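You operate a simulated robot arm through the tools that you are given. There is no shell and no other tool.

Carry out the task below with a simulated robot arm. There is one attempt and no reset: what you move stays moved.

JOB
Put things in order on the top of the hand-packing bench. At the end: the beige shade block (marked "PALE") from the top of the hand-packing bench stands where the blue test block stood; the clear cup stands where the silver setting block (marked "30 mm") stood; the silver setting block is in the small grey tote (marked "PLAIN"); the blue test block stands on top of the white suction head with the green band; whatever was shut is shut again. Leave all else as you found it, and nothing knocked over.

Only the result counts: the job must be done as asked and must still hold three seconds after the hand-in. Knocking over, shifting, dropping, spilling or breaking anything else fails it.

ROBOT AND FRAMES
A 6-joint arm with a two-finger parallel gripper, fixed in place. Base frame: the origin is at the foot of the arm, x ahead of it, y to its left, z up; the work surface is at about z = 0. Readings come in mm, degrees, newtons and seconds.
With the tool pointing down near the work surface it reaches from about 160 to 420 mm from the base axis. Its first joint turns from -66.0 to 66.0 degrees. Payload 1.57 kg.
Tool frame: the origin (TCP) lies between the finger pads and is the grasp point; the fingertips stand 30 mm ahead of it; z points along the fingers, y is the line along which they close. The gripper opens to 80 mm. The fingers are 17 mm wide and 12 mm thick; the gripper's body (40 by 82 mm) begins 80 mm behind the TCP.
Orientation is told as [roll, pitch, yaw] about the base's x, y, z axes, in that order, counted from this pose: with the fingers straight down and closing along the base's y, the tool's x points along the base's -x, its y along +y and its z along -z.

CONTROLS
- The arm moves only by the tool drive_tool. Its argument "moves" is a list of rows, each a list of 7 numbers: the turn, a rotation vector about the tool's x, y, z in rad, then the shift along the tool's x, y, z in mm, then the gripper command, from -1 (fully open) to 1 (shut), values between in proportion. In form: [[rx, ry, rz, dx, dy, dz, gripper], ...]. A call has 1 to 20 rows; each row is the pose to reach, as a shift and turn from the pose commanded when the call began, along the tool's axes at that moment. Each row takes 0.2 s and may step no farther than 50 mm and 8.6 degrees from the row before; otherwise, or with a gripper value out of range, the whole call is refused. A pose out of reach is approached as far as the arm can. The call stops where the force on the tool passes 40 N (or 10 N more than at its start, if that is more) or the arm is blocked; 0.2 s more then pass. Each finger travels about 153 mm/s and halts on what it meets, pressing with about 21 N; the grip force reading is that of the motor and also rises with nothing between the fingers. The clock runs only during rows and for 0.2 s after the last one: add rows that repeat a pose to give the fingers time. It gives the time, the measured TCP pose, the force on the tool (base axes), the opening and the grip force at its end, in the units of the frame above (readings bear some noise), with the torque about the TCP (base axes, N m) and any sound that the robot's microphone picked up.
- Cameras (640 x 400 px; columns grow to the right, rows downward): "scene" is fixed at [73.2, -338.3, 417.1]; the picture's right is [0.76, -0.65, 0.00], its down [-0.45, -0.53, -0.71] and it looks along [0.46, 0.54, -0.70] (base axes); focal length 309 px, centre (320, 200). "wrist" rides on the gripper at [72, -7, -122] in the tool frame; the picture's right is [0.09, 1.00, 0.00], its down [-0.84, 0.08, -0.54] and it looks along [-0.54, 0.05, 0.84] (tool axes); focal length 238 px, centre (320, 200). There is no depth. A picture from a camera that has moved, and an enlarged one, comes with that camera's place and axes in the base frame and with its lens. The place of the scene camera against the robot may be out by one fixed shift of up to 25 mm in any direction.
- camera(camera): a new picture of that camera. No time passes.
- inspect(camera, box): a new picture of the part [left, top, right, bottom] of that camera's present view, enlarged. No time passes.
- close_job(): hands the job in; it is judged then, once.

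Nothing tells you positions but the pictures and the camera data. Unless the task says otherwise, let go and move clear before handing in.

The tools are called after "Request:" as name(argument=value, ...) on one line, values as JSON. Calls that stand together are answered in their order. drive_tool: Moves the arm, as the interface text tells. Its arguments: {"type":"object","properties":{"moves":{"type":"array"}},"required":["moves"]} The other tools are called the same way: camera (camera) takes a picture; inspect (camera, box) takes an enlarged picture of a part of a camera's view; close_job () hands the job in.

At the start:

```text
time_s: 0.0
position: [236.5, -148.1, 208.7]
tool_rot: [0.0, -0.1, -0.1]
wrist_force: [0.1, 0.6, 0.4]
torque: [0.01, -0.01, -0.01]
gripper_width: 80.0
gripper_force: 0.0
```

scene: 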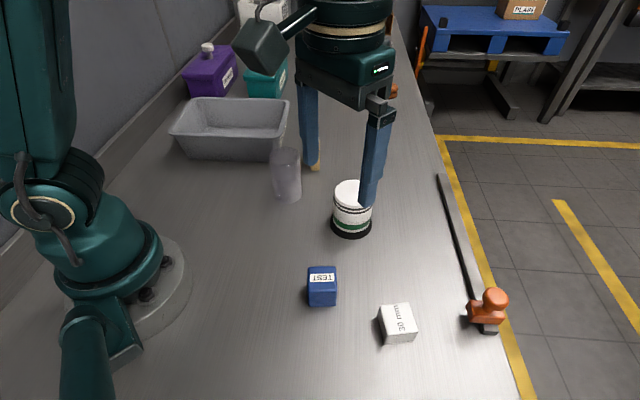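
wrist: 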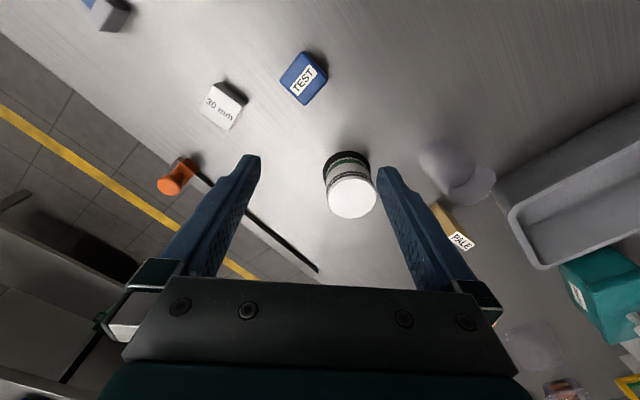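

I see the bench with the blue TEST block, the silver 30 mm block, the white suction head, a clear cup, a beige PALE block behind the arm, and a grey bin. I'll take enlarged pictures of both views to locate things before moving.

Request:
inspect(camera="scene", box=[160, 0, 480, 200])

Request:
inspect(camera="scene", box=[240, 120, 560, 400])

Request:
inspect(camera="wrist", box=[400, 100, 640, 400])

Request:
inspect(camera="wrist", box=[60, 0, 400, 240])

```text
2.00 times, centred on (320, 100) of scene
camera zoom: at [73.2, -338.3, 417.1], right [0.76, -0.65, 0.0], down [-0.45, -0.53, -0.71], along [0.46, 0.54, -0.7], focal length 618 px, centre (320, 400)
```

zoom: 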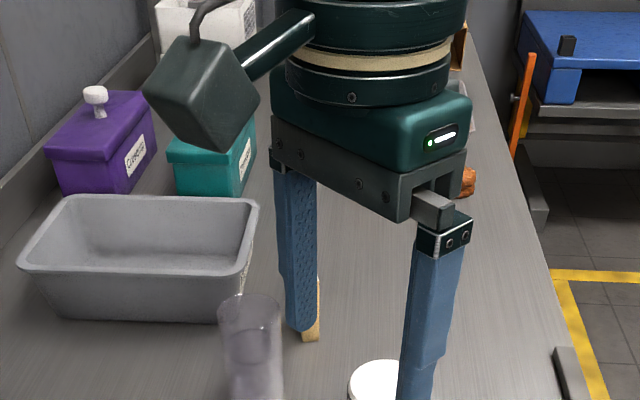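

```text
1.43 times, centred on (400, 260) of scene
camera zoom: at [73.2, -338.3, 417.1], right [0.76, -0.65, 0.0], down [-0.45, -0.53, -0.71], along [0.46, 0.54, -0.7], focal length 441 px, centre (206, 114)
```

zoom: 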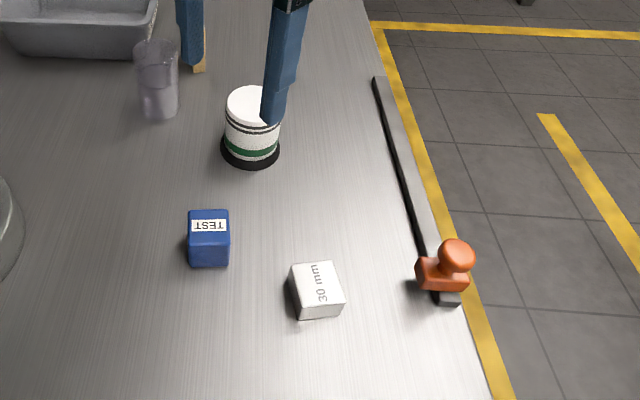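

```text
1.33 times, centred on (520, 250) of wrist
camera zoom: at [164.6, -155.3, 330.1], right [-0.09, 1.0, 0.0], down [0.84, 0.08, 0.54], along [0.54, 0.05, -0.84], focal length 318 px, centre (53, 133)
```

zoom: 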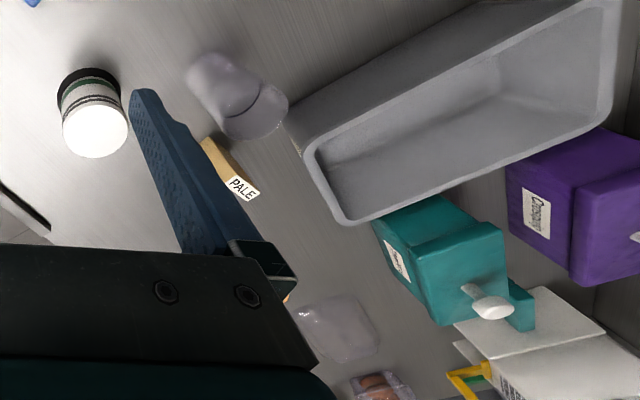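

```text
1.67 times, centred on (230, 120) of wrist
camera zoom: at [164.6, -155.3, 330.1], right [-0.09, 1.0, 0.0], down [0.84, 0.08, 0.54], along [0.54, 0.05, -0.84], focal length 397 px, centre (470, 333)
```

zoom: 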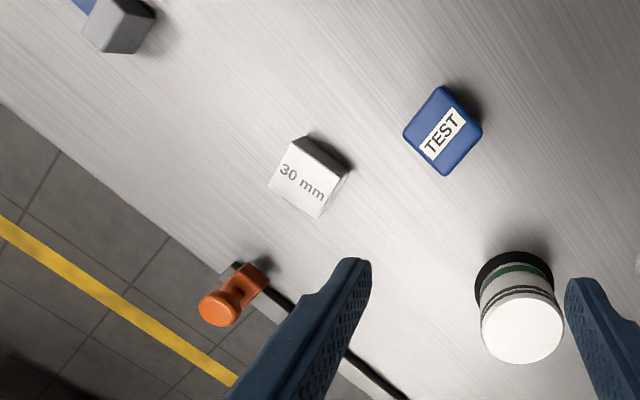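

The blue TEST block, the silver block, the suction head, the cup and the PALE block are all visible, and the grey tote lies to the left. I'll raise the arm and move it left for a better look at the tote, the PALE block and whatever is shut.

Request:
drive_tool(moves=[[0, 0, 0, 0, 0, -40, -1], [0, 0, 0, 0, 0, -80, -1], [0, 0, 0, 0, 40, -80, -1], [0, 0, 0, 0, 80, -80, -1], [0, 0, 0, 0, 120, -80, -1], [0, 0, 0, 0, 160, -80, -1], [0, 0, 0, 10, 200, -80, -1], [0, 0, 0, 20, 220, -80, -1], [0, 0, 0, 20, 220, -80, -1]])

Request:
camera(camera="wrist")

Request:
camera(camera="scene")

```text
time_s: 2.0
position: [217.9, 74.5, 286.2]
tool_rot: [-0.1, -0.1, 0.0]
wrist_force: [0.2, -0.3, -0.4]
torque: [-0.01, -0.02, 0.0]
gripper_width: 80.1
gripper_force: 0.1
```

```text
taken
camera wrist: at [143.2, 67.5, 407.8], right [-0.09, 1.0, 0.0], down [0.84, 0.08, 0.54], along [0.54, 0.05, -0.84], focal length 238 px, centre (320, 200)
```

wrist: 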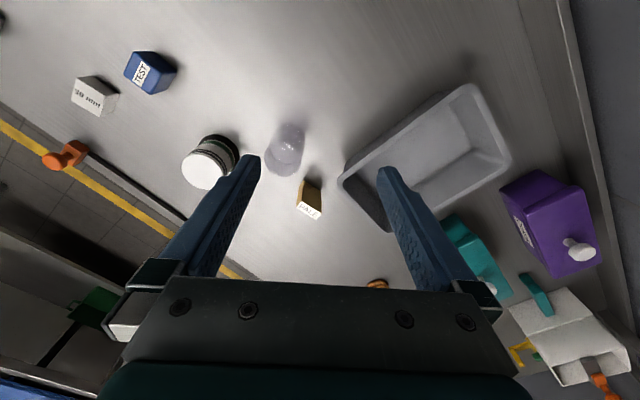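

```text
taken
```

scene: 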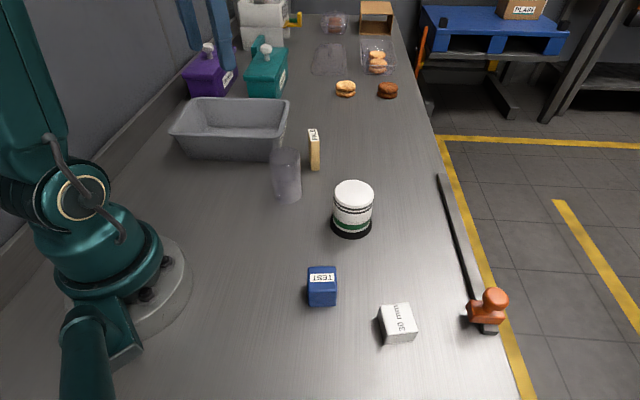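

The view is now clear: the PALE block stands between the cup and the tote, and the tote is open. I'll enlarge to read the labels.

Request:
inspect(camera="scene", box=[160, 80, 360, 205])

Request:
inspect(camera="scene", box=[170, 0, 430, 110])

Request:
inspect(camera="scene", box=[260, 140, 440, 252])

Request:
inspect(camera="wrist", box=[240, 60, 560, 260])

Request:
inspect(camera="wrist", box=[40, 20, 360, 220])

```text
3.20 times, centred on (260, 142) of scene
camera zoom: at [73.2, -338.3, 417.1], right [0.76, -0.65, 0.0], down [-0.45, -0.53, -0.71], along [0.46, 0.54, -0.7], focal length 988 px, centre (512, 384)
```

zoom: 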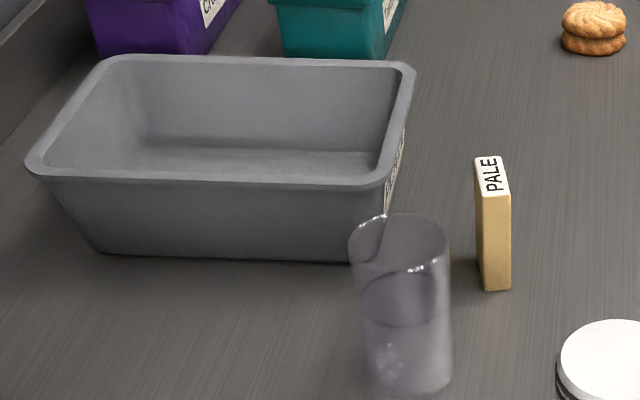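

```text
2.46 times, centred on (300, 55) of scene
camera zoom: at [73.2, -338.3, 417.1], right [0.76, -0.65, 0.0], down [-0.45, -0.53, -0.71], along [0.46, 0.54, -0.7], focal length 760 px, centre (369, 557)
```

zoom: 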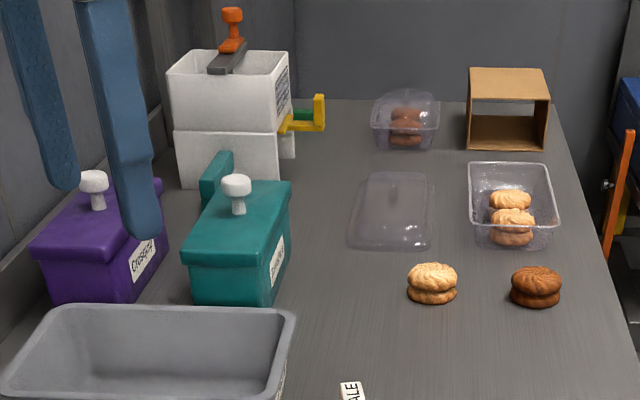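

```text
3.56 times, centred on (350, 196) of scene
camera zoom: at [73.2, -338.3, 417.1], right [0.76, -0.65, 0.0], down [-0.45, -0.53, -0.71], along [0.46, 0.54, -0.7], focal length 1098 px, centre (213, 214)
```

zoom: 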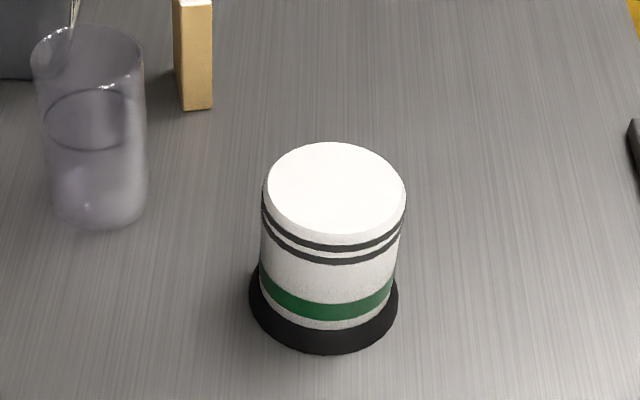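

```text
2.00 times, centred on (400, 160) of wrist
camera zoom: at [143.2, 67.5, 407.8], right [-0.09, 1.0, 0.0], down [0.84, 0.08, 0.54], along [0.54, 0.05, -0.84], focal length 477 px, centre (160, 280)
```

zoom: 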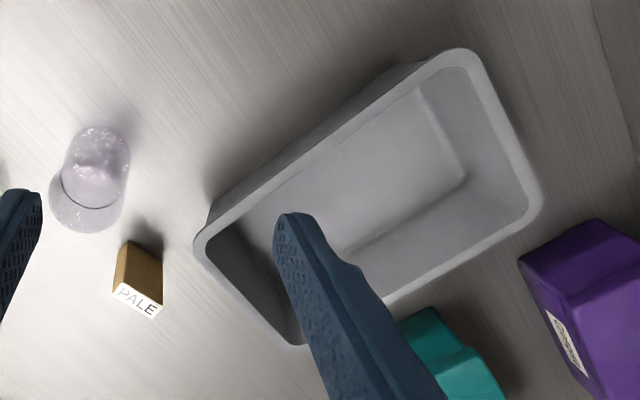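

```text
2.00 times, centred on (200, 120) of wrist
camera zoom: at [143.2, 67.5, 407.8], right [-0.09, 1.0, 0.0], down [0.84, 0.08, 0.54], along [0.54, 0.05, -0.84], focal length 477 px, centre (560, 360)
```

zoom: 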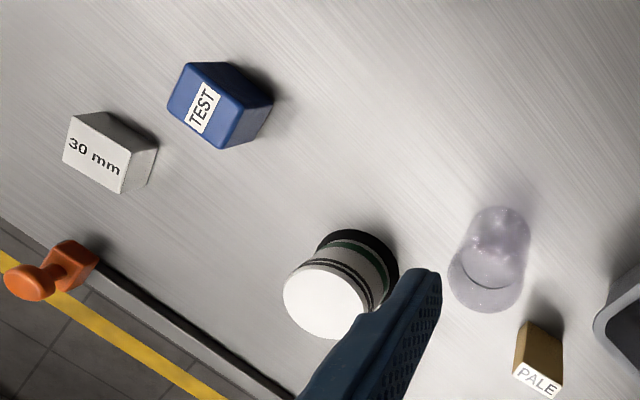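

The layout from triangulating the two wrist views: TEST block near (194,-170), silver block near (235,-266), suction head near (323,-100), cup near (282,28), PALE near (380,70), tote centre near (296,250). I'll fly back right for a closer look at the two small blocks.

Request:
drive_tool(moves=[[0, 0, 0, 8, -40, 0, -1], [0, 0, 0, 16, -80, 0, -1], [0, 0, 0, 24, -120, 0, -1], [0, 0, 0, 32, -160, 10, -1], [0, 0, 0, 40, -200, 30, -1], [0, 0, 0, 46, -240, 60, -1], [0, 0, 0, 51, -275, 90, -1], [0, 0, 0, 51, -287, 116, -1], [0, 0, 0, 51, -287, 116, -1], [0, 0, 0, 51, -287, 116, -1]])

Request:
camera(camera="wrist")

Request:
camera(camera="scene")

```text
refused: row 6 steps farther than a row can; nothing moved
```

```text
taken
camera wrist: at [143.2, 67.5, 407.8], right [-0.09, 1.0, 0.0], down [0.84, 0.08, 0.54], along [0.54, 0.05, -0.84], focal length 238 px, centre (320, 200)
```

wrist: 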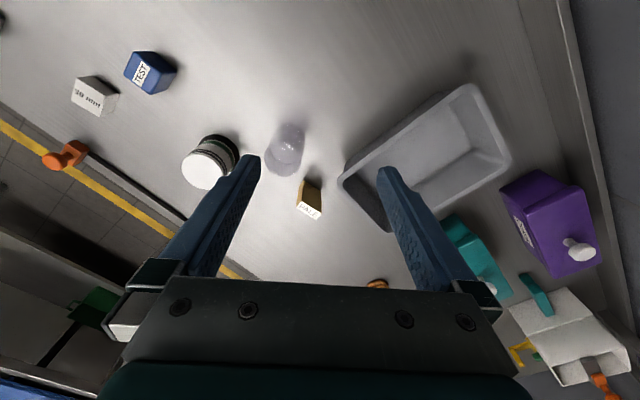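

```text
taken
```

scene: 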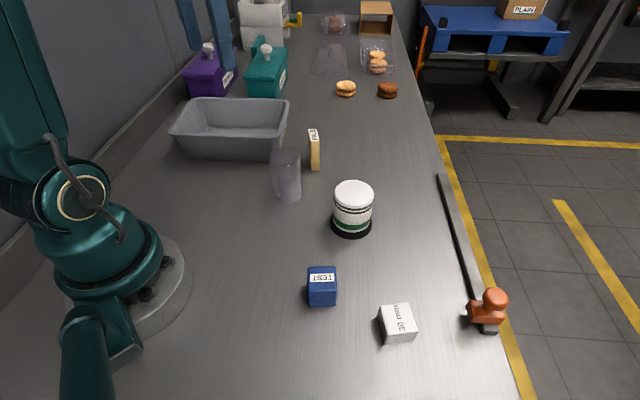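

The call was refused because one row stepped more than 50 mm, so nothing moved. I'll repeat it with smaller steps.

Request:
drive_tool(moves=[[0, 0, 0, 8, -40, 0, -1], [0, 0, 0, 16, -80, 0, -1], [0, 0, 0, 24, -120, 0, -1], [0, 0, 0, 32, -160, 10, -1], [0, 0, 0, 40, -195, 30, -1], [0, 0, 0, 46, -230, 50, -1], [0, 0, 0, 51, -265, 75, -1], [0, 0, 0, 51, -287, 100, -1], [0, 0, 0, 51, -287, 116, -1], [0, 0, 0, 51, -287, 116, -1], [0, 0, 0, 51, -287, 116, -1]])

Request:
camera(camera="wrist")

Request:
camera(camera="scene")

```text
time_s: 4.4
position: [167.5, -214.2, 173.1]
tool_rot: [0.1, 0.0, 0.0]
wrist_force: [0.4, -0.2, 0.2]
torque: [0.02, 0.01, -0.01]
gripper_width: 79.9
gripper_force: 0.0
```

```text
taken
camera wrist: at [95.2, -220.7, 295.1], right [-0.09, 1.0, 0.0], down [0.84, 0.08, 0.54], along [0.54, 0.05, -0.84], focal length 238 px, centre (320, 200)
```

wrist: 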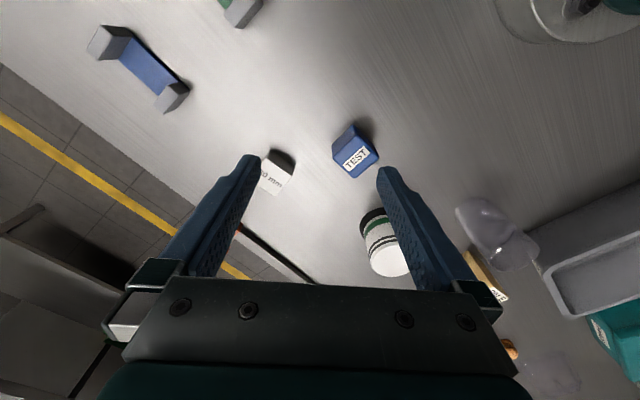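

```text
taken
```

scene: 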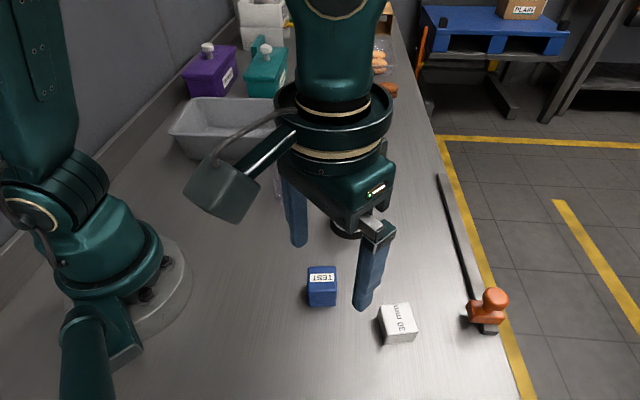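

The wrist camera shows both blocks, plus some fixtures farther right that aren't part of the job. I'll enlarge the two blocks to get their corners.

Request:
inspect(camera="wrist", box=[240, 110, 400, 210])

Request:
inspect(camera="wrist", box=[60, 0, 380, 200])

Request:
inspect(camera="scene", box=[280, 250, 440, 350])

```text
4.00 times, centred on (320, 160) of wrist
camera zoom: at [95.2, -220.7, 295.1], right [-0.09, 1.0, 0.0], down [0.84, 0.08, 0.54], along [0.54, 0.05, -0.84], focal length 953 px, centre (320, 360)
```

zoom: 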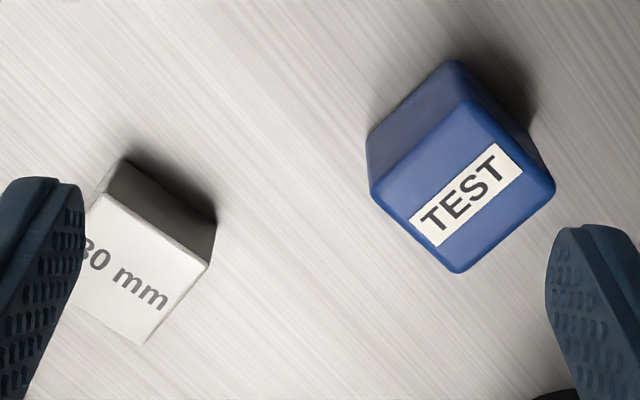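

```text
2.00 times, centred on (220, 100) of wrist
camera zoom: at [95.2, -220.7, 295.1], right [-0.09, 1.0, 0.0], down [0.84, 0.08, 0.54], along [0.54, 0.05, -0.84], focal length 477 px, centre (520, 400)
```

zoom: 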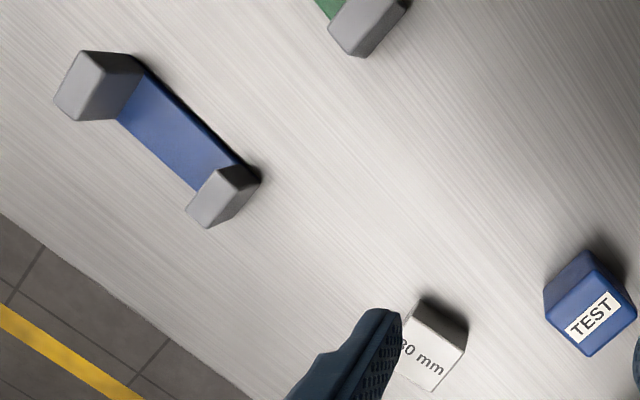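

```text
4.00 times, centred on (360, 300) of scene
camera zoom: at [73.2, -338.3, 417.1], right [0.76, -0.65, 0.0], down [-0.45, -0.53, -0.71], along [0.46, 0.54, -0.7], focal length 1236 px, centre (160, -200)
```

zoom: 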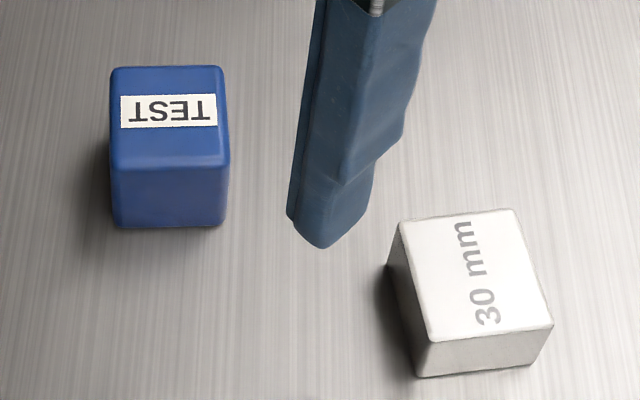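

TEST is about a 40 mm cube turned near 51°, and silver is about 38 x 38 x 30 mm turned near 57°. I'll turn the gripper to match the silver block and hover above it to check alignment.

Request:
drive_tool(moves=[[0, 0, 0.142, -17, -13, 10, -1], [0, 0, 0.284, -35, -27, 25, -1], [0, 0, 0.426, -52, -40, 45, -1], [0, 0, 0.567, -69, -53.5, 65, -1], [0, 0, 0.567, -69, -53.5, 73, -1], [0, 0, 0.567, -69, -53.5, 73, -1], [0, 0, 0.567, -69, -53.5, 73, -1]])

Request:
camera(camera="wrist")

Request:
inspect(camera="wrist", box=[240, 100, 400, 200])

Request:
camera(camera="scene")

```text
time_s: 6.0
position: [236.2, -268.0, 101.0]
tool_rot: [0.0, -0.1, -32.5]
wrist_force: [-0.3, -0.5, 0.1]
torque: [-0.01, 0.02, 0.02]
gripper_width: 80.1
gripper_force: 0.0
```

```text
taken
camera wrist: at [171.4, -234.7, 222.7], right [0.46, 0.89, 0.0], down [0.75, -0.38, 0.54], along [0.48, -0.25, -0.84], focal length 238 px, centre (320, 200)
```

wrist: 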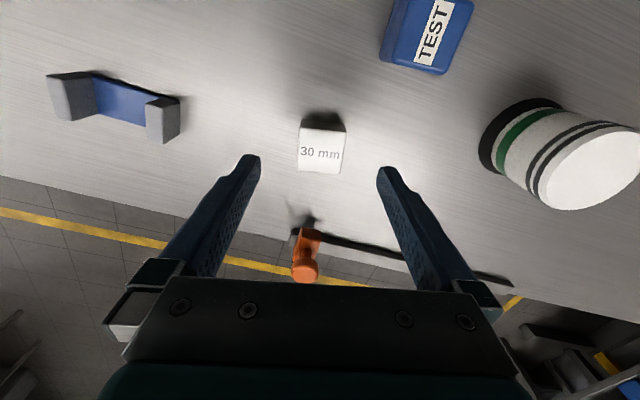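

```text
4.00 times, centred on (320, 150) of wrist
camera zoom: at [171.4, -234.7, 222.7], right [0.46, 0.89, 0.0], down [0.75, -0.38, 0.54], along [0.48, -0.25, -0.84], focal length 953 px, centre (320, 400)
```

zoom: 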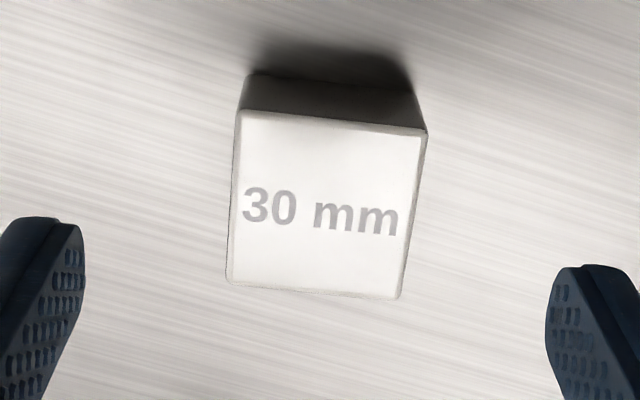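

```text
taken
```

scene: 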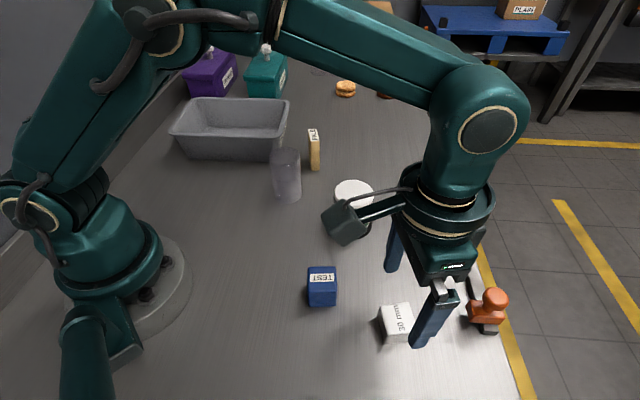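

The block is centred between the fingers, off by about 3.5 mm along the tool's x, and well aligned in yaw. I'll correct and descend with the fingers open, keeping the fingertips about 6 mm above the bench.

Request:
drive_tool(moves=[[0, 0, 0, -3.5, 0.4, 15, -1], [0, 0, 0, -3.5, 0.4, 30, -1], [0, 0, 0, -3.5, 0.4, 45, -1], [0, 0, 0, -3.5, 0.4, 57, -1], [0, 0, 0, -3.5, 0.4, 65, -1], [0, 0, 0, -3.5, 0.4, 65, -1]])

Request:
camera(camera="wrist")

Request:
inspect(camera="scene", box=[300, 220, 540, 370])

```text
time_s: 7.4
position: [238.1, -271.7, 34.2]
tool_rot: [0.0, 0.0, -32.5]
wrist_force: [1.0, 0.1, 0.0]
torque: [-0.03, 0.01, 0.01]
gripper_width: 79.9
gripper_force: 0.0
```

```text
taken
camera wrist: at [173.5, -238.2, 157.4], right [0.46, 0.89, 0.0], down [0.75, -0.38, 0.54], along [0.48, -0.25, -0.84], focal length 238 px, centre (320, 200)
```

wrist: 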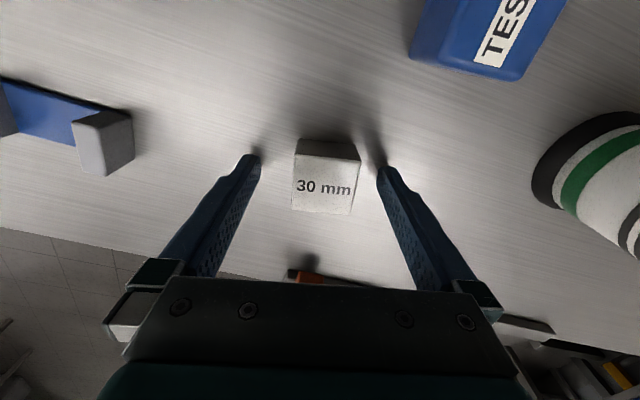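

```text
2.67 times, centred on (420, 295) of scene
camera zoom: at [73.2, -338.3, 417.1], right [0.76, -0.65, 0.0], down [-0.45, -0.53, -0.71], along [0.46, 0.54, -0.7], focal length 824 px, centre (53, -53)
```

zoom: 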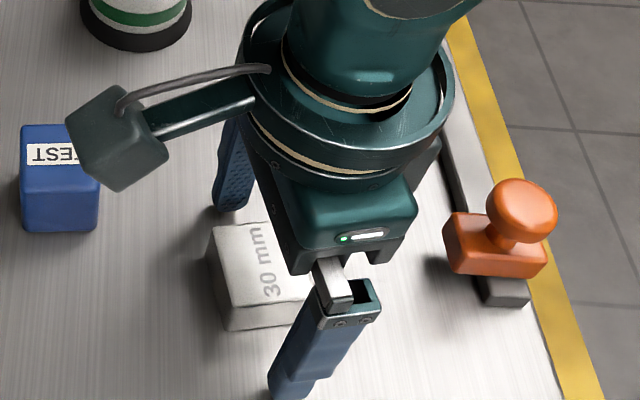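

The silver block sits centrally between the fingers at about (238,-269), which I'll keep as the cup's target. Closing on it now.

Request:
drive_tool(moves=[[0, 0, 0, 0, 0, 0, 0.1], [0, 0, 0, 0, 0, 0, 1], [0, 0, 0, 0, 0, 0, 1], [0, 0, 0, 0, 0, 0, 1], [0, 0, 0, 0, 0, 0, 1]])

```text
time_s: 8.6
position: [238.6, -271.7, 36.3]
tool_rot: [0.1, -0.2, -32.4]
wrist_force: [-0.8, -0.8, -0.3]
torque: [0.03, 0.04, 0.0]
gripper_width: 39.9
gripper_force: 21.2
```

The block is held with a 40 mm opening and 21 N of grip. I'll lift it straight up and check that it comes along.

Request:
drive_tool(moves=[[0, 0, 0, 0, 0, -15, 1], [0, 0, 0, 0, 0, -40, 1], [0, 0, 0, 0, 0, -70, 1], [0, 0, 0, 0, 0, -100, 1], [0, 0, 0, 0, 0, -130, 1], [0, 0, 0, 0, 0, -130, 1]])

Request:
camera(camera="wrist")

Request:
camera(camera="scene")

```text
time_s: 10.0
position: [238.8, -271.7, 164.5]
tool_rot: [-0.1, -0.1, -32.4]
wrist_force: [-0.3, 0.2, 0.0]
torque: [0.03, -0.02, 0.01]
gripper_width: 0.0
gripper_force: 21.3
```

```text
taken
camera wrist: at [173.8, -238.5, 286.2], right [0.46, 0.89, 0.0], down [0.75, -0.38, 0.54], along [0.48, -0.25, -0.84], focal length 238 px, centre (320, 200)
```

wrist: 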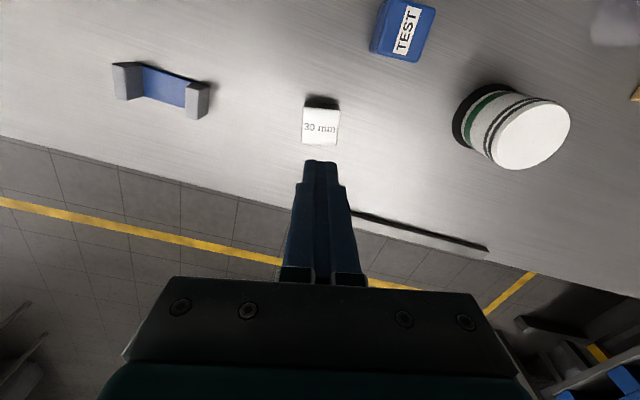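

```text
taken
```

scene: 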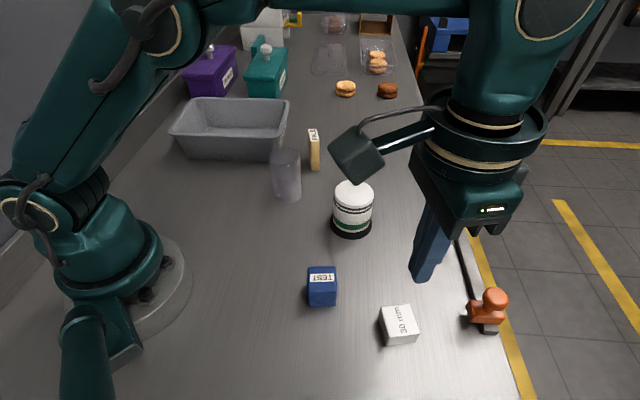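

The grip slipped: the fingers are shut empty and the silver block stayed on the bench. I'll check whether it shifted before trying again with a deeper grip.

Request:
inspect(camera="scene", box=[280, 250, 440, 350])

Request:
inspect(camera="wrist", box=[240, 80, 400, 180])

Request:
inspect(camera="scene", box=[380, 180, 540, 280])

```text
4.00 times, centred on (360, 300) of scene
camera zoom: at [73.2, -338.3, 417.1], right [0.76, -0.65, 0.0], down [-0.45, -0.53, -0.71], along [0.46, 0.54, -0.7], focal length 1236 px, centre (160, -200)
```

zoom: 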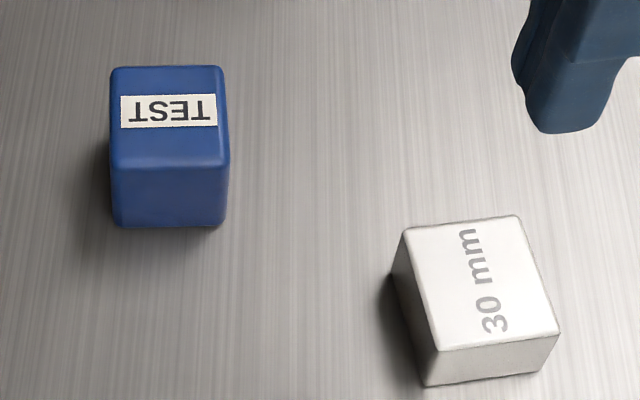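

```text
4.00 times, centred on (320, 130) of wrist
camera zoom: at [173.8, -238.5, 286.2], right [0.46, 0.89, 0.0], down [0.75, -0.38, 0.54], along [0.48, -0.25, -0.84], focal length 953 px, centre (320, 480)
```

zoom: 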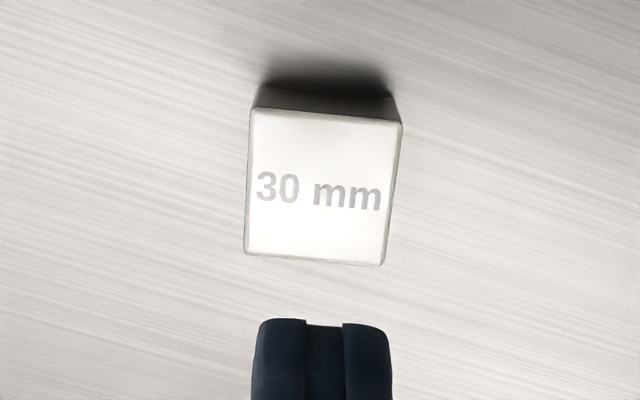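

```text
4.00 times, centred on (460, 230) of scene
camera zoom: at [73.2, -338.3, 417.1], right [0.76, -0.65, 0.0], down [-0.45, -0.53, -0.71], along [0.46, 0.54, -0.7], focal length 1236 px, centre (-240, 80)
```

zoom: 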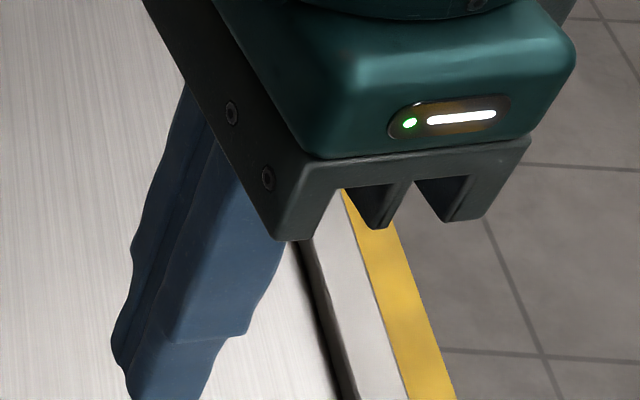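

The block shifted only about 2 mm, toward the gripper's centre, and is still upright. I'll go down again lower so more of the pads bear on it, and this time lift very slowly.

Request:
drive_tool(moves=[[0, 0, 0, 0, 0, 0, -0.3], [0, 0, 0, 0, 0, 0, -0.5], [0, 0, 0, 0, -0.5, 40, -0.5], [0, 0, 0, 0, -0.5, 80, -0.5], [0, 0, 0, 0, -0.5, 110, -0.5], [0, 0, 0, 0, -0.5, 125, -0.5], [0, 0, 0, 0, -0.5, 130, -0.5], [0, 0, 0, 0, -0.5, 132, -0.5], [0, 0, 0, 0, -0.5, 133, -0.5], [0, 0, 0, 0, -0.5, 133, -0.5]])

Request:
camera(camera="wrist")

Request:
inspect(camera="scene", box=[340, 260, 500, 360])

```text
time_s: 12.2
position: [238.6, -270.7, 32.2]
tool_rot: [0.1, 0.0, -32.4]
wrist_force: [-0.2, 0.6, 0.6]
torque: [0.03, -0.03, 0.0]
gripper_width: 59.7
gripper_force: 0.0
```

```text
taken
camera wrist: at [173.0, -237.0, 153.5], right [0.46, 0.89, 0.0], down [0.75, -0.38, 0.54], along [0.48, -0.25, -0.84], focal length 238 px, centre (320, 200)
```

wrist: 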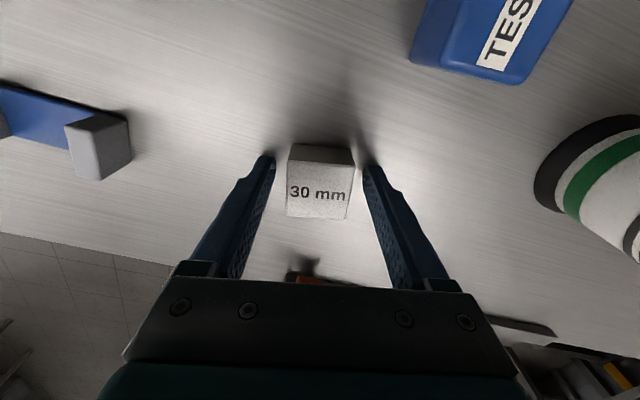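

```text
4.00 times, centred on (420, 310) of scene
camera zoom: at [73.2, -338.3, 417.1], right [0.76, -0.65, 0.0], down [-0.45, -0.53, -0.71], along [0.46, 0.54, -0.7], focal length 1236 px, centre (-80, -240)
```

zoom: 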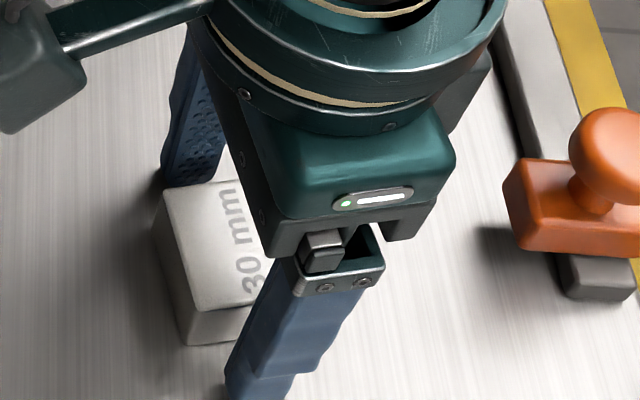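

The fingers now straddle the block with the tips about 2 mm off the bench. I'll close, hold a moment and lift only 10 mm slowly to see if it stays gripped.

Request:
drive_tool(moves=[[0, 0, 0, 0, 0, 0, 1], [0, 0, 0, 0, 0, 0, 1], [0, 0, 0, 0, 0, 0, 1], [0, 0, 0, 0, 0, 0, 1], [0, 0, 0, 0, 0, 0, 1], [0, 0, 0, 0, 0, -2, 1], [0, 0, 0, 0, 0, -4, 1], [0, 0, 0, 0, 0, -6, 1], [0, 0, 0, 0, 0, -8, 1], [0, 0, 0, 0, 0, -10, 1]])

Request:
camera(camera="wrist")

Request:
inspect(camera="scene", box=[340, 260, 500, 360])

```text
time_s: 14.4
position: [239.6, -270.9, 42.8]
tool_rot: [0.0, -0.2, -32.4]
wrist_force: [0.6, -0.6, -2.5]
torque: [0.01, 0.0, 0.02]
gripper_width: 39.9
gripper_force: 20.7
```

```text
taken
camera wrist: at [173.3, -237.5, 163.4], right [0.46, 0.89, 0.0], down [0.75, -0.38, 0.54], along [0.48, -0.25, -0.84], focal length 238 px, centre (320, 200)
```

wrist: 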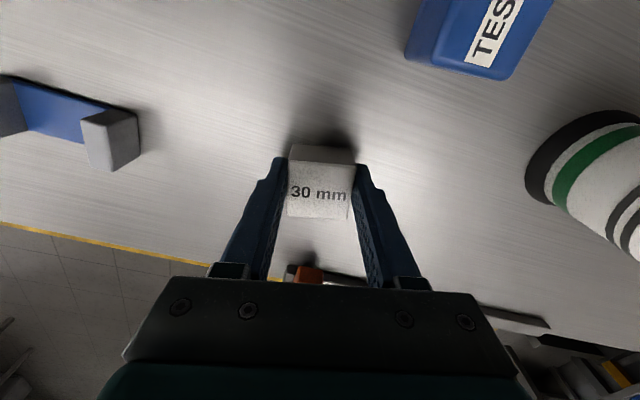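

```text
4.00 times, centred on (420, 310) of scene
camera zoom: at [73.2, -338.3, 417.1], right [0.76, -0.65, 0.0], down [-0.45, -0.53, -0.71], along [0.46, 0.54, -0.7], focal length 1236 px, centre (-80, -240)
```

zoom: 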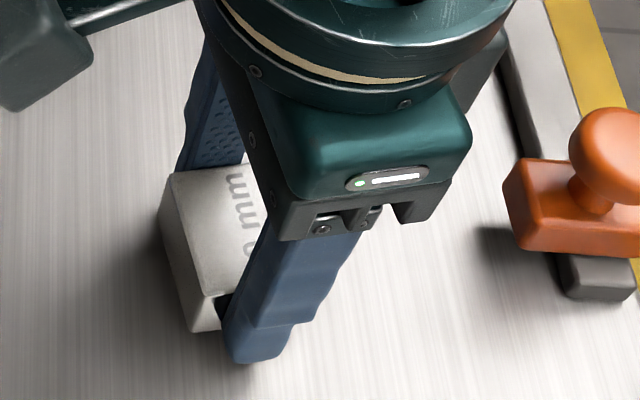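

It is lifted, with the weight (about 2.5 N) on the wrist and the opening steady at 40 mm. I'll continue upward gently.

Request:
drive_tool(moves=[[0, 0, 0, 0, 0, -4, 1], [0, 0, 0, 0, 0, -10, 1], [0, 0, 0, 0, 0, -18, 1], [0, 0, 0, 0, 0, -26, 1], [0, 0, 0, 0, 0, -34, 1], [0, 0, 0, 0, 0, -42, 1], [0, 0, 0, 0, 0, -50, 1], [0, 0, 0, 0, 0, -58, 1], [0, 0, 0, 0, 0, -66, 1], [0, 0, 0, 0, 0, -74, 1], [0, 0, 0, 0, 0, -82, 1], [0, 0, 0, 0, 0, -90, 1], [0, 0, 0, 0, 0, -98, 1], [0, 0, 0, 0, 0, -106, 1], [0, 0, 0, 0, 0, -112, 1], [0, 0, 0, 0, 0, -116, 1]])

Request:
camera(camera="wrist")

Request:
camera(camera="scene")

```text
time_s: 17.8
position: [237.6, -269.9, 157.5]
tool_rot: [0.2, 0.1, -32.4]
wrist_force: [1.5, 0.0, -2.7]
torque: [-0.01, 0.03, 0.02]
gripper_width: 39.9
gripper_force: 20.7
```

```text
taken
camera wrist: at [172.3, -237.5, 279.0], right [0.46, 0.89, 0.0], down [0.75, -0.38, 0.54], along [0.48, -0.25, -0.84], focal length 238 px, centre (320, 200)
```

wrist: 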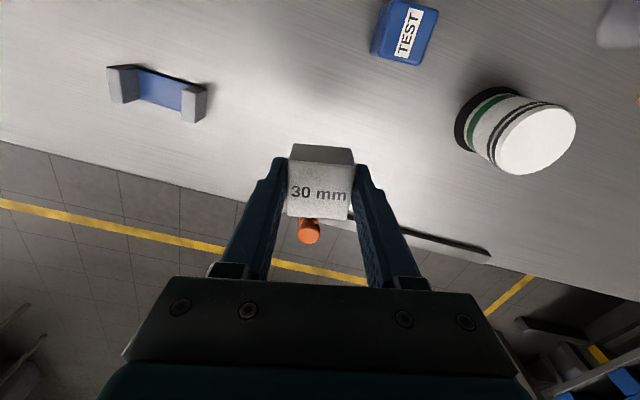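

```text
taken
```

scene: 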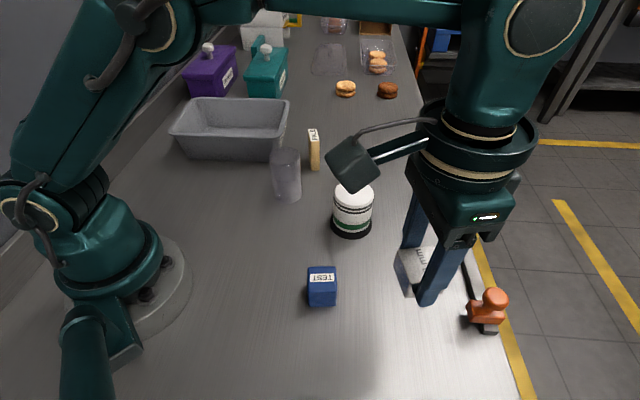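

The silver block is held firmly. I'll carry it on an arc at about 126 mm clearance over the bench toward the tote, turning the gripper as I go.

Request:
drive_tool(moves=[[0, 0, -0.04, 2, 14, -4, 1], [0, 0, -0.1, 5, 36, -8, 1], [0, 0, -0.17, 8.5, 62, -10, 1], [0, 0, -0.249, 12.5, 94, -10, 1], [0, 0, -0.311, 18.2, 117, -10, 1], [0, 0, -0.374, 24, 140, -10, 1], [0, 0, -0.436, 31.3, 162.6, -10, 1], [0, 0, -0.498, 38.6, 185.2, -10, 1], [0, 0, -0.56, 48.2, 206.9, -10, 1], [0, 0, -0.623, 57.9, 228.6, -10, 1], [0, 0, -0.685, 69.7, 249, -10, 1], [0, 0, -0.747, 81.5, 269.3, -10, 1], [0, 0, -0.81, 95, 288.5, -10, 1], [0, 0, -0.872, 108.4, 307.8, -10, 1], [0, 0, -0.934, 123.1, 326.3, -10, 1], [0, 0, -0.996, 137.8, 344.7, -10, 1], [0, 0, -1.04, 148, 357, -10, 1], [0, 0, -1.06, 153, 362, -10, 1]])

Request:
camera(camera="wrist")

Request:
camera(camera="scene")

```text
time_s: 21.6
position: [304.0, 116.3, 168.6]
tool_rot: [-0.1, -0.1, 28.3]
wrist_force: [-0.3, 1.2, -3.6]
torque: [0.0, 0.01, 0.02]
gripper_width: 39.8
gripper_force: 20.7
```

```text
taken
camera wrist: at [242.9, 75.9, 289.6], right [-0.55, 0.83, 0.0], down [0.7, 0.47, 0.54], along [0.45, 0.3, -0.84], focal length 238 px, centre (320, 200)
```

wrist: 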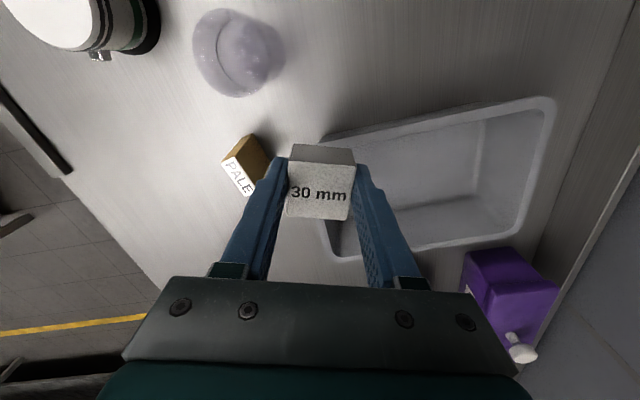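

```text
taken
```

scene: 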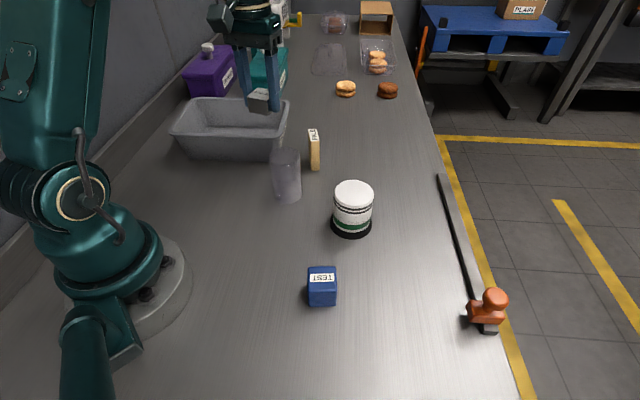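

The tote centre works out near (296,251) with its rim at about 66 mm. I'll move over (290,244), aligning the gripper with the tote's long side.

Request:
drive_tool(moves=[[0, 0, -0.05, -6, 15, 0, 1], [0, 0, -0.1, -14, 35, 0, 1], [0, 0, -0.16, -23, 57, 0, 1], [0, 0, -0.22, -32, 79, 0, 1], [0, 0, -0.27, -40, 99, 0, 1], [0, 0, -0.3, -45.5, 113, 0, 1], [0, 0, -0.309, -48.2, 119.1, 0, 1], [0, 0, -0.309, -48.2, 119.1, 0, 1], [0, 0, -0.309, -48.2, 119.1, 0, 1]])

Request:
camera(camera="wrist")

Request:
inspect(camera="scene", box=[150, 20, 350, 170])

```text
time_s: 23.6
position: [290.9, 244.3, 169.0]
tool_rot: [0.0, 0.0, 46.0]
wrist_force: [-0.5, -0.6, -4.2]
torque: [-0.04, -0.02, 0.05]
gripper_width: 39.8
gripper_force: 21.1
```

```text
taken
camera wrist: at [244.2, 188.9, 290.1], right [-0.78, 0.63, 0.0], down [0.53, 0.66, 0.54], along [0.34, 0.42, -0.84], focal length 238 px, centre (320, 200)
```

wrist: 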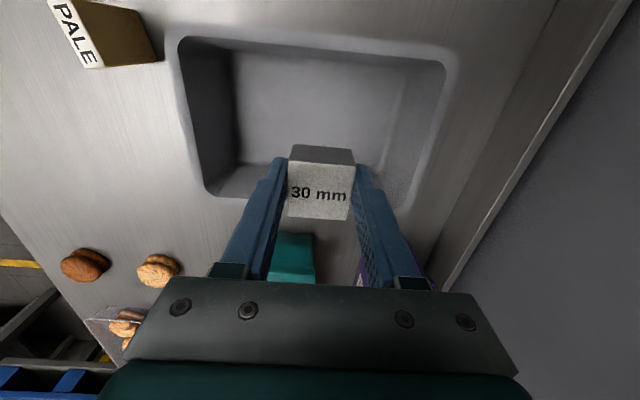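

```text
2.67 times, centred on (250, 95) of scene
camera zoom: at [73.2, -338.3, 417.1], right [0.76, -0.65, 0.0], down [-0.45, -0.53, -0.71], along [0.46, 0.54, -0.7], focal length 824 px, centre (507, 480)
```

zoom: 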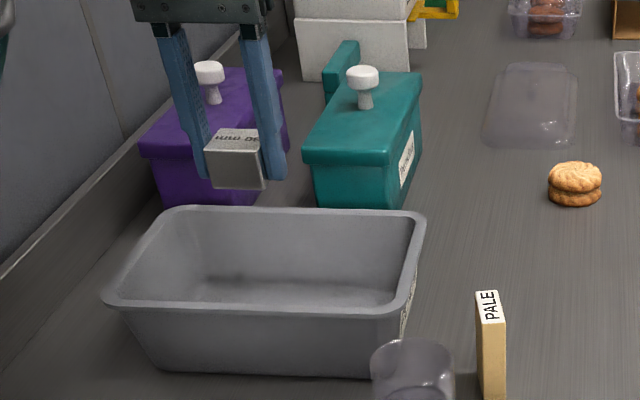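

The landing spot is in the middle of the tote's floor. I'll lower the block to about 12 mm above the floor first.

Request:
drive_tool(moves=[[0, 0, 0, 0, 0, 10, 1], [0, 0, 0, 0, 0, 25, 1], [0, 0, 0, 0, 0, 42, 1], [0, 0, 0, 0, 0, 60, 1], [0, 0, 0, 0, 0, 78, 1], [0, 0, 0, 0, 0, 95, 1], [0, 0, 0, 0, 0, 108, 1], [0, 0, 0, 0, 0, 115, 1], [0, 0, 0, 0, 0, 119, 1], [0, 0, 0, 0, 0, 119, 1]])

Request:
camera(camera="wrist")

Request:
inspect(camera="scene", box=[150, 20, 350, 170])

```text
time_s: 25.8
position: [289.8, 244.7, 47.9]
tool_rot: [-0.1, 0.0, 46.0]
wrist_force: [0.7, -0.5, -2.4]
torque: [-0.02, 0.0, -0.02]
gripper_width: 39.7
gripper_force: 20.5
```

```text
taken
camera wrist: at [242.8, 188.0, 169.5], right [-0.78, 0.63, 0.0], down [0.53, 0.66, 0.54], along [0.34, 0.42, -0.84], focal length 238 px, centre (320, 200)
```

wrist: 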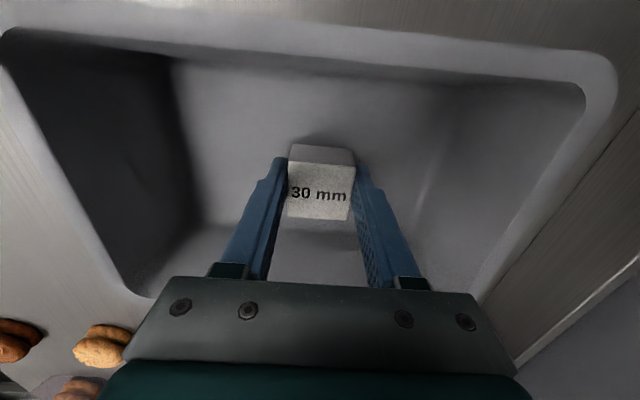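

```text
2.67 times, centred on (250, 95) of scene
camera zoom: at [73.2, -338.3, 417.1], right [0.76, -0.65, 0.0], down [-0.45, -0.53, -0.71], along [0.46, 0.54, -0.7], focal length 824 px, centre (507, 480)
```

zoom: 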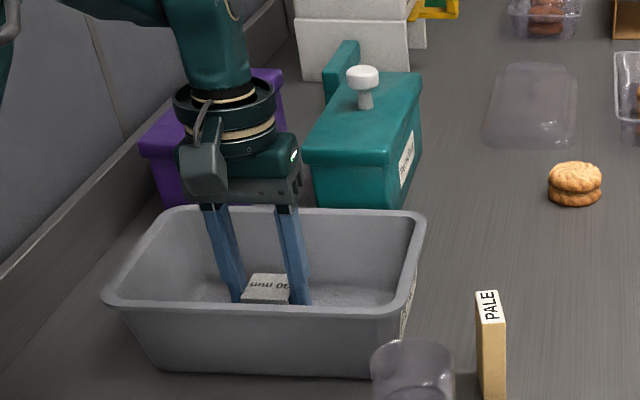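

The block is low inside the tote with no contact yet. I'll lower it by small steps until it nears the floor.

Request:
drive_tool(moves=[[0, 0, 0, 0, 0, 2, 1], [0, 0, 0, 0, 0, 4, 1], [0, 0, 0, 0, 0, 6, 1], [0, 0, 0, 0, 0, 8, 1], [0, 0, 0, 0, 0, 9, 1], [0, 0, 0, 0, 0, 9, 1]])

```text
time_s: 27.2
position: [289.1, 245.2, 38.9]
tool_rot: [-0.1, -0.1, 46.0]
wrist_force: [-0.9, -0.4, -3.1]
torque: [-0.01, 0.02, -0.01]
gripper_width: 39.9
gripper_force: 21.1
```

Request:
drive_tool(moves=[[0, 0, 0, 0, 0, 1, 1], [0, 0, 0, 0, 0, 2, 1], [0, 0, 0, 0, 0, 3, 1], [0, 0, 0, 0, 0, 3, 1]])

```text
time_s: 28.2
position: [291.2, 244.2, 38.4]
tool_rot: [-0.2, -0.1, 46.0]
wrist_force: [-4.6, -4.0, 15.6]
torque: [0.01, 0.15, 0.01]
gripper_width: 39.9
gripper_force: 21.0
```

The block has touched the tote floor (about 16 N upward). I'll ease off slightly, open the fingers and rise straight up.

Request:
drive_tool(moves=[[0, 0, 0, 0, 0, -2, 1], [0, 0, 0, 0, 0, -2, 0.0], [0, 0, 0, 0, 0, -2, -0.4], [0, 0, 0, 0, 0, -2, -0.4], [0, 0, 0, 0, 0, -12, -0.4], [0, 0, 0, 0, 0, -30, -0.4], [0, 0, 0, 0, 0, -55, -0.4], [0, 0, 0, 0, 0, -85, -0.4], [0, 0, 0, 0, 0, -115, -0.4], [0, 0, 0, 0, 0, -135, -0.4], [0, 0, 0, 0, 0, -135, -0.4]])

Request:
camera(camera="wrist")

Request:
camera(camera="scene")

```text
time_s: 30.6
position: [290.4, 242.1, 172.0]
tool_rot: [-0.1, 0.0, 45.9]
wrist_force: [-0.4, -0.2, 0.6]
torque: [0.01, -0.04, -0.02]
gripper_width: 56.3
gripper_force: 0.1
```

```text
taken
camera wrist: at [244.5, 187.0, 293.0], right [-0.78, 0.63, 0.0], down [0.53, 0.66, 0.54], along [0.34, 0.42, -0.84], focal length 238 px, centre (320, 200)
```

wrist: 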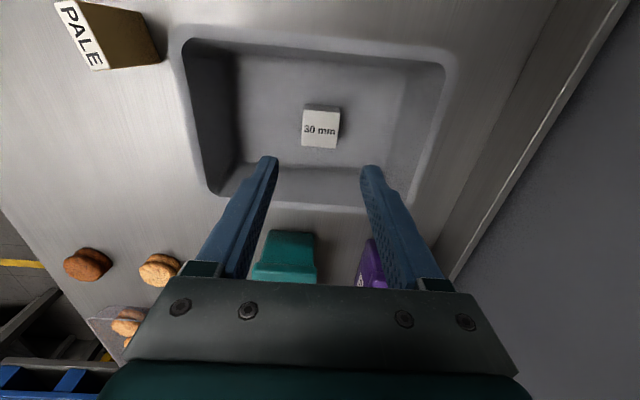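

```text
taken
```

scene: 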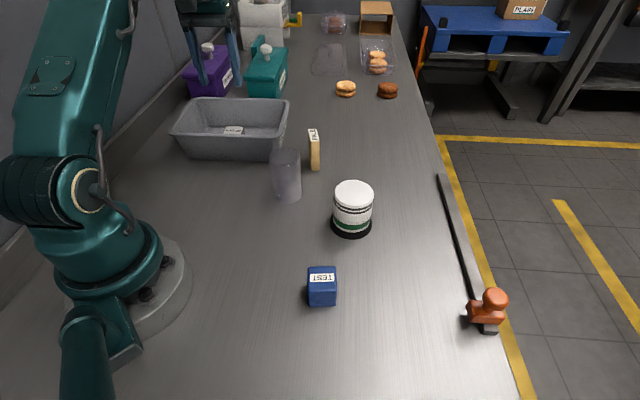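

The silver block now lies in the tote and the tote has not moved. Next I'll fly to above the cup, turning the gripper back to yaw 0 and opening it fully.

Request:
drive_tool(moves=[[0, 0, 0.1, 20, -18, 0, -0.6], [0, 0, 0.22, 45, -40, 0, -1], [0, 0, 0.35, 71, -63.5, 0, -1], [0, 0, 0.48, 97, -87, 0, -1], [0, 0, 0.61, 123, -110, 0, -1], [0, 0, 0.73, 145, -130, 0, -1], [0, 0, 0.803, 159.5, -142.9, 0, -1], [0, 0, 0.803, 159.5, -142.9, 0, -1], [0, 0, 0.803, 159.5, -142.9, 0, -1]])

Request:
camera(camera="wrist")

Request:
inspect(camera="wrist", box=[240, 90, 400, 190])

Request:
camera(camera="scene")

```text
time_s: 32.6
position: [281.0, 30.8, 171.2]
tool_rot: [0.0, -0.1, -0.1]
wrist_force: [0.4, 0.0, -0.2]
torque: [0.0, -0.02, 0.02]
gripper_width: 80.1
gripper_force: 0.2
```

```text
taken
camera wrist: at [208.0, 25.4, 293.1], right [-0.09, 1.0, 0.0], down [0.84, 0.08, 0.54], along [0.54, 0.05, -0.84], focal length 238 px, centre (320, 200)
```

wrist: 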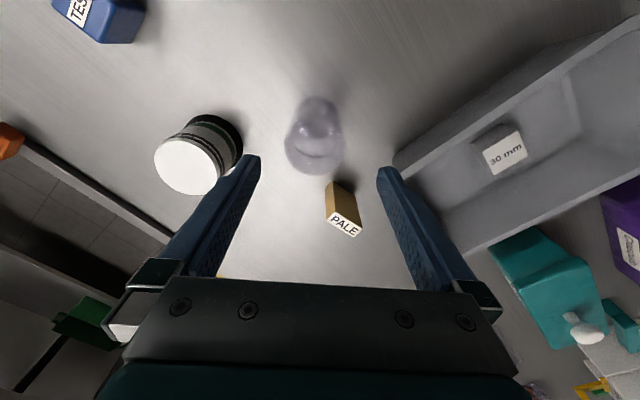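

```text
4.00 times, centred on (320, 140) of wrist
camera zoom: at [208.0, 25.4, 293.1], right [-0.09, 1.0, 0.0], down [0.84, 0.08, 0.54], along [0.54, 0.05, -0.84], focal length 953 px, centre (320, 440)
```

zoom: 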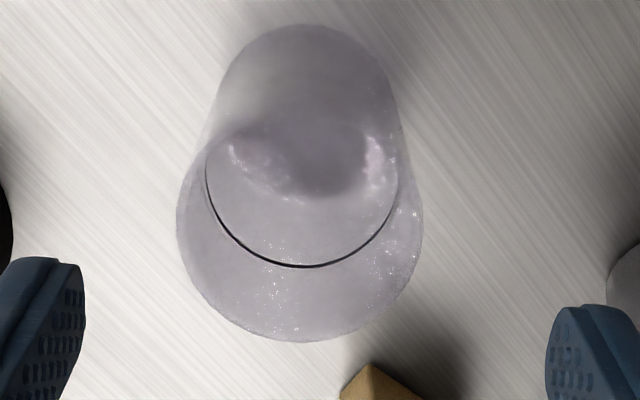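

```text
taken
```

scene: 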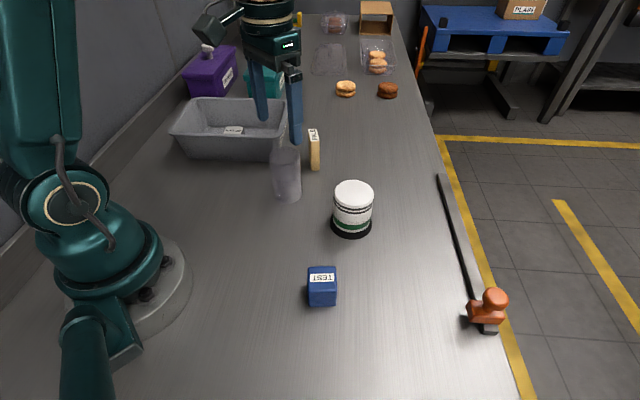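

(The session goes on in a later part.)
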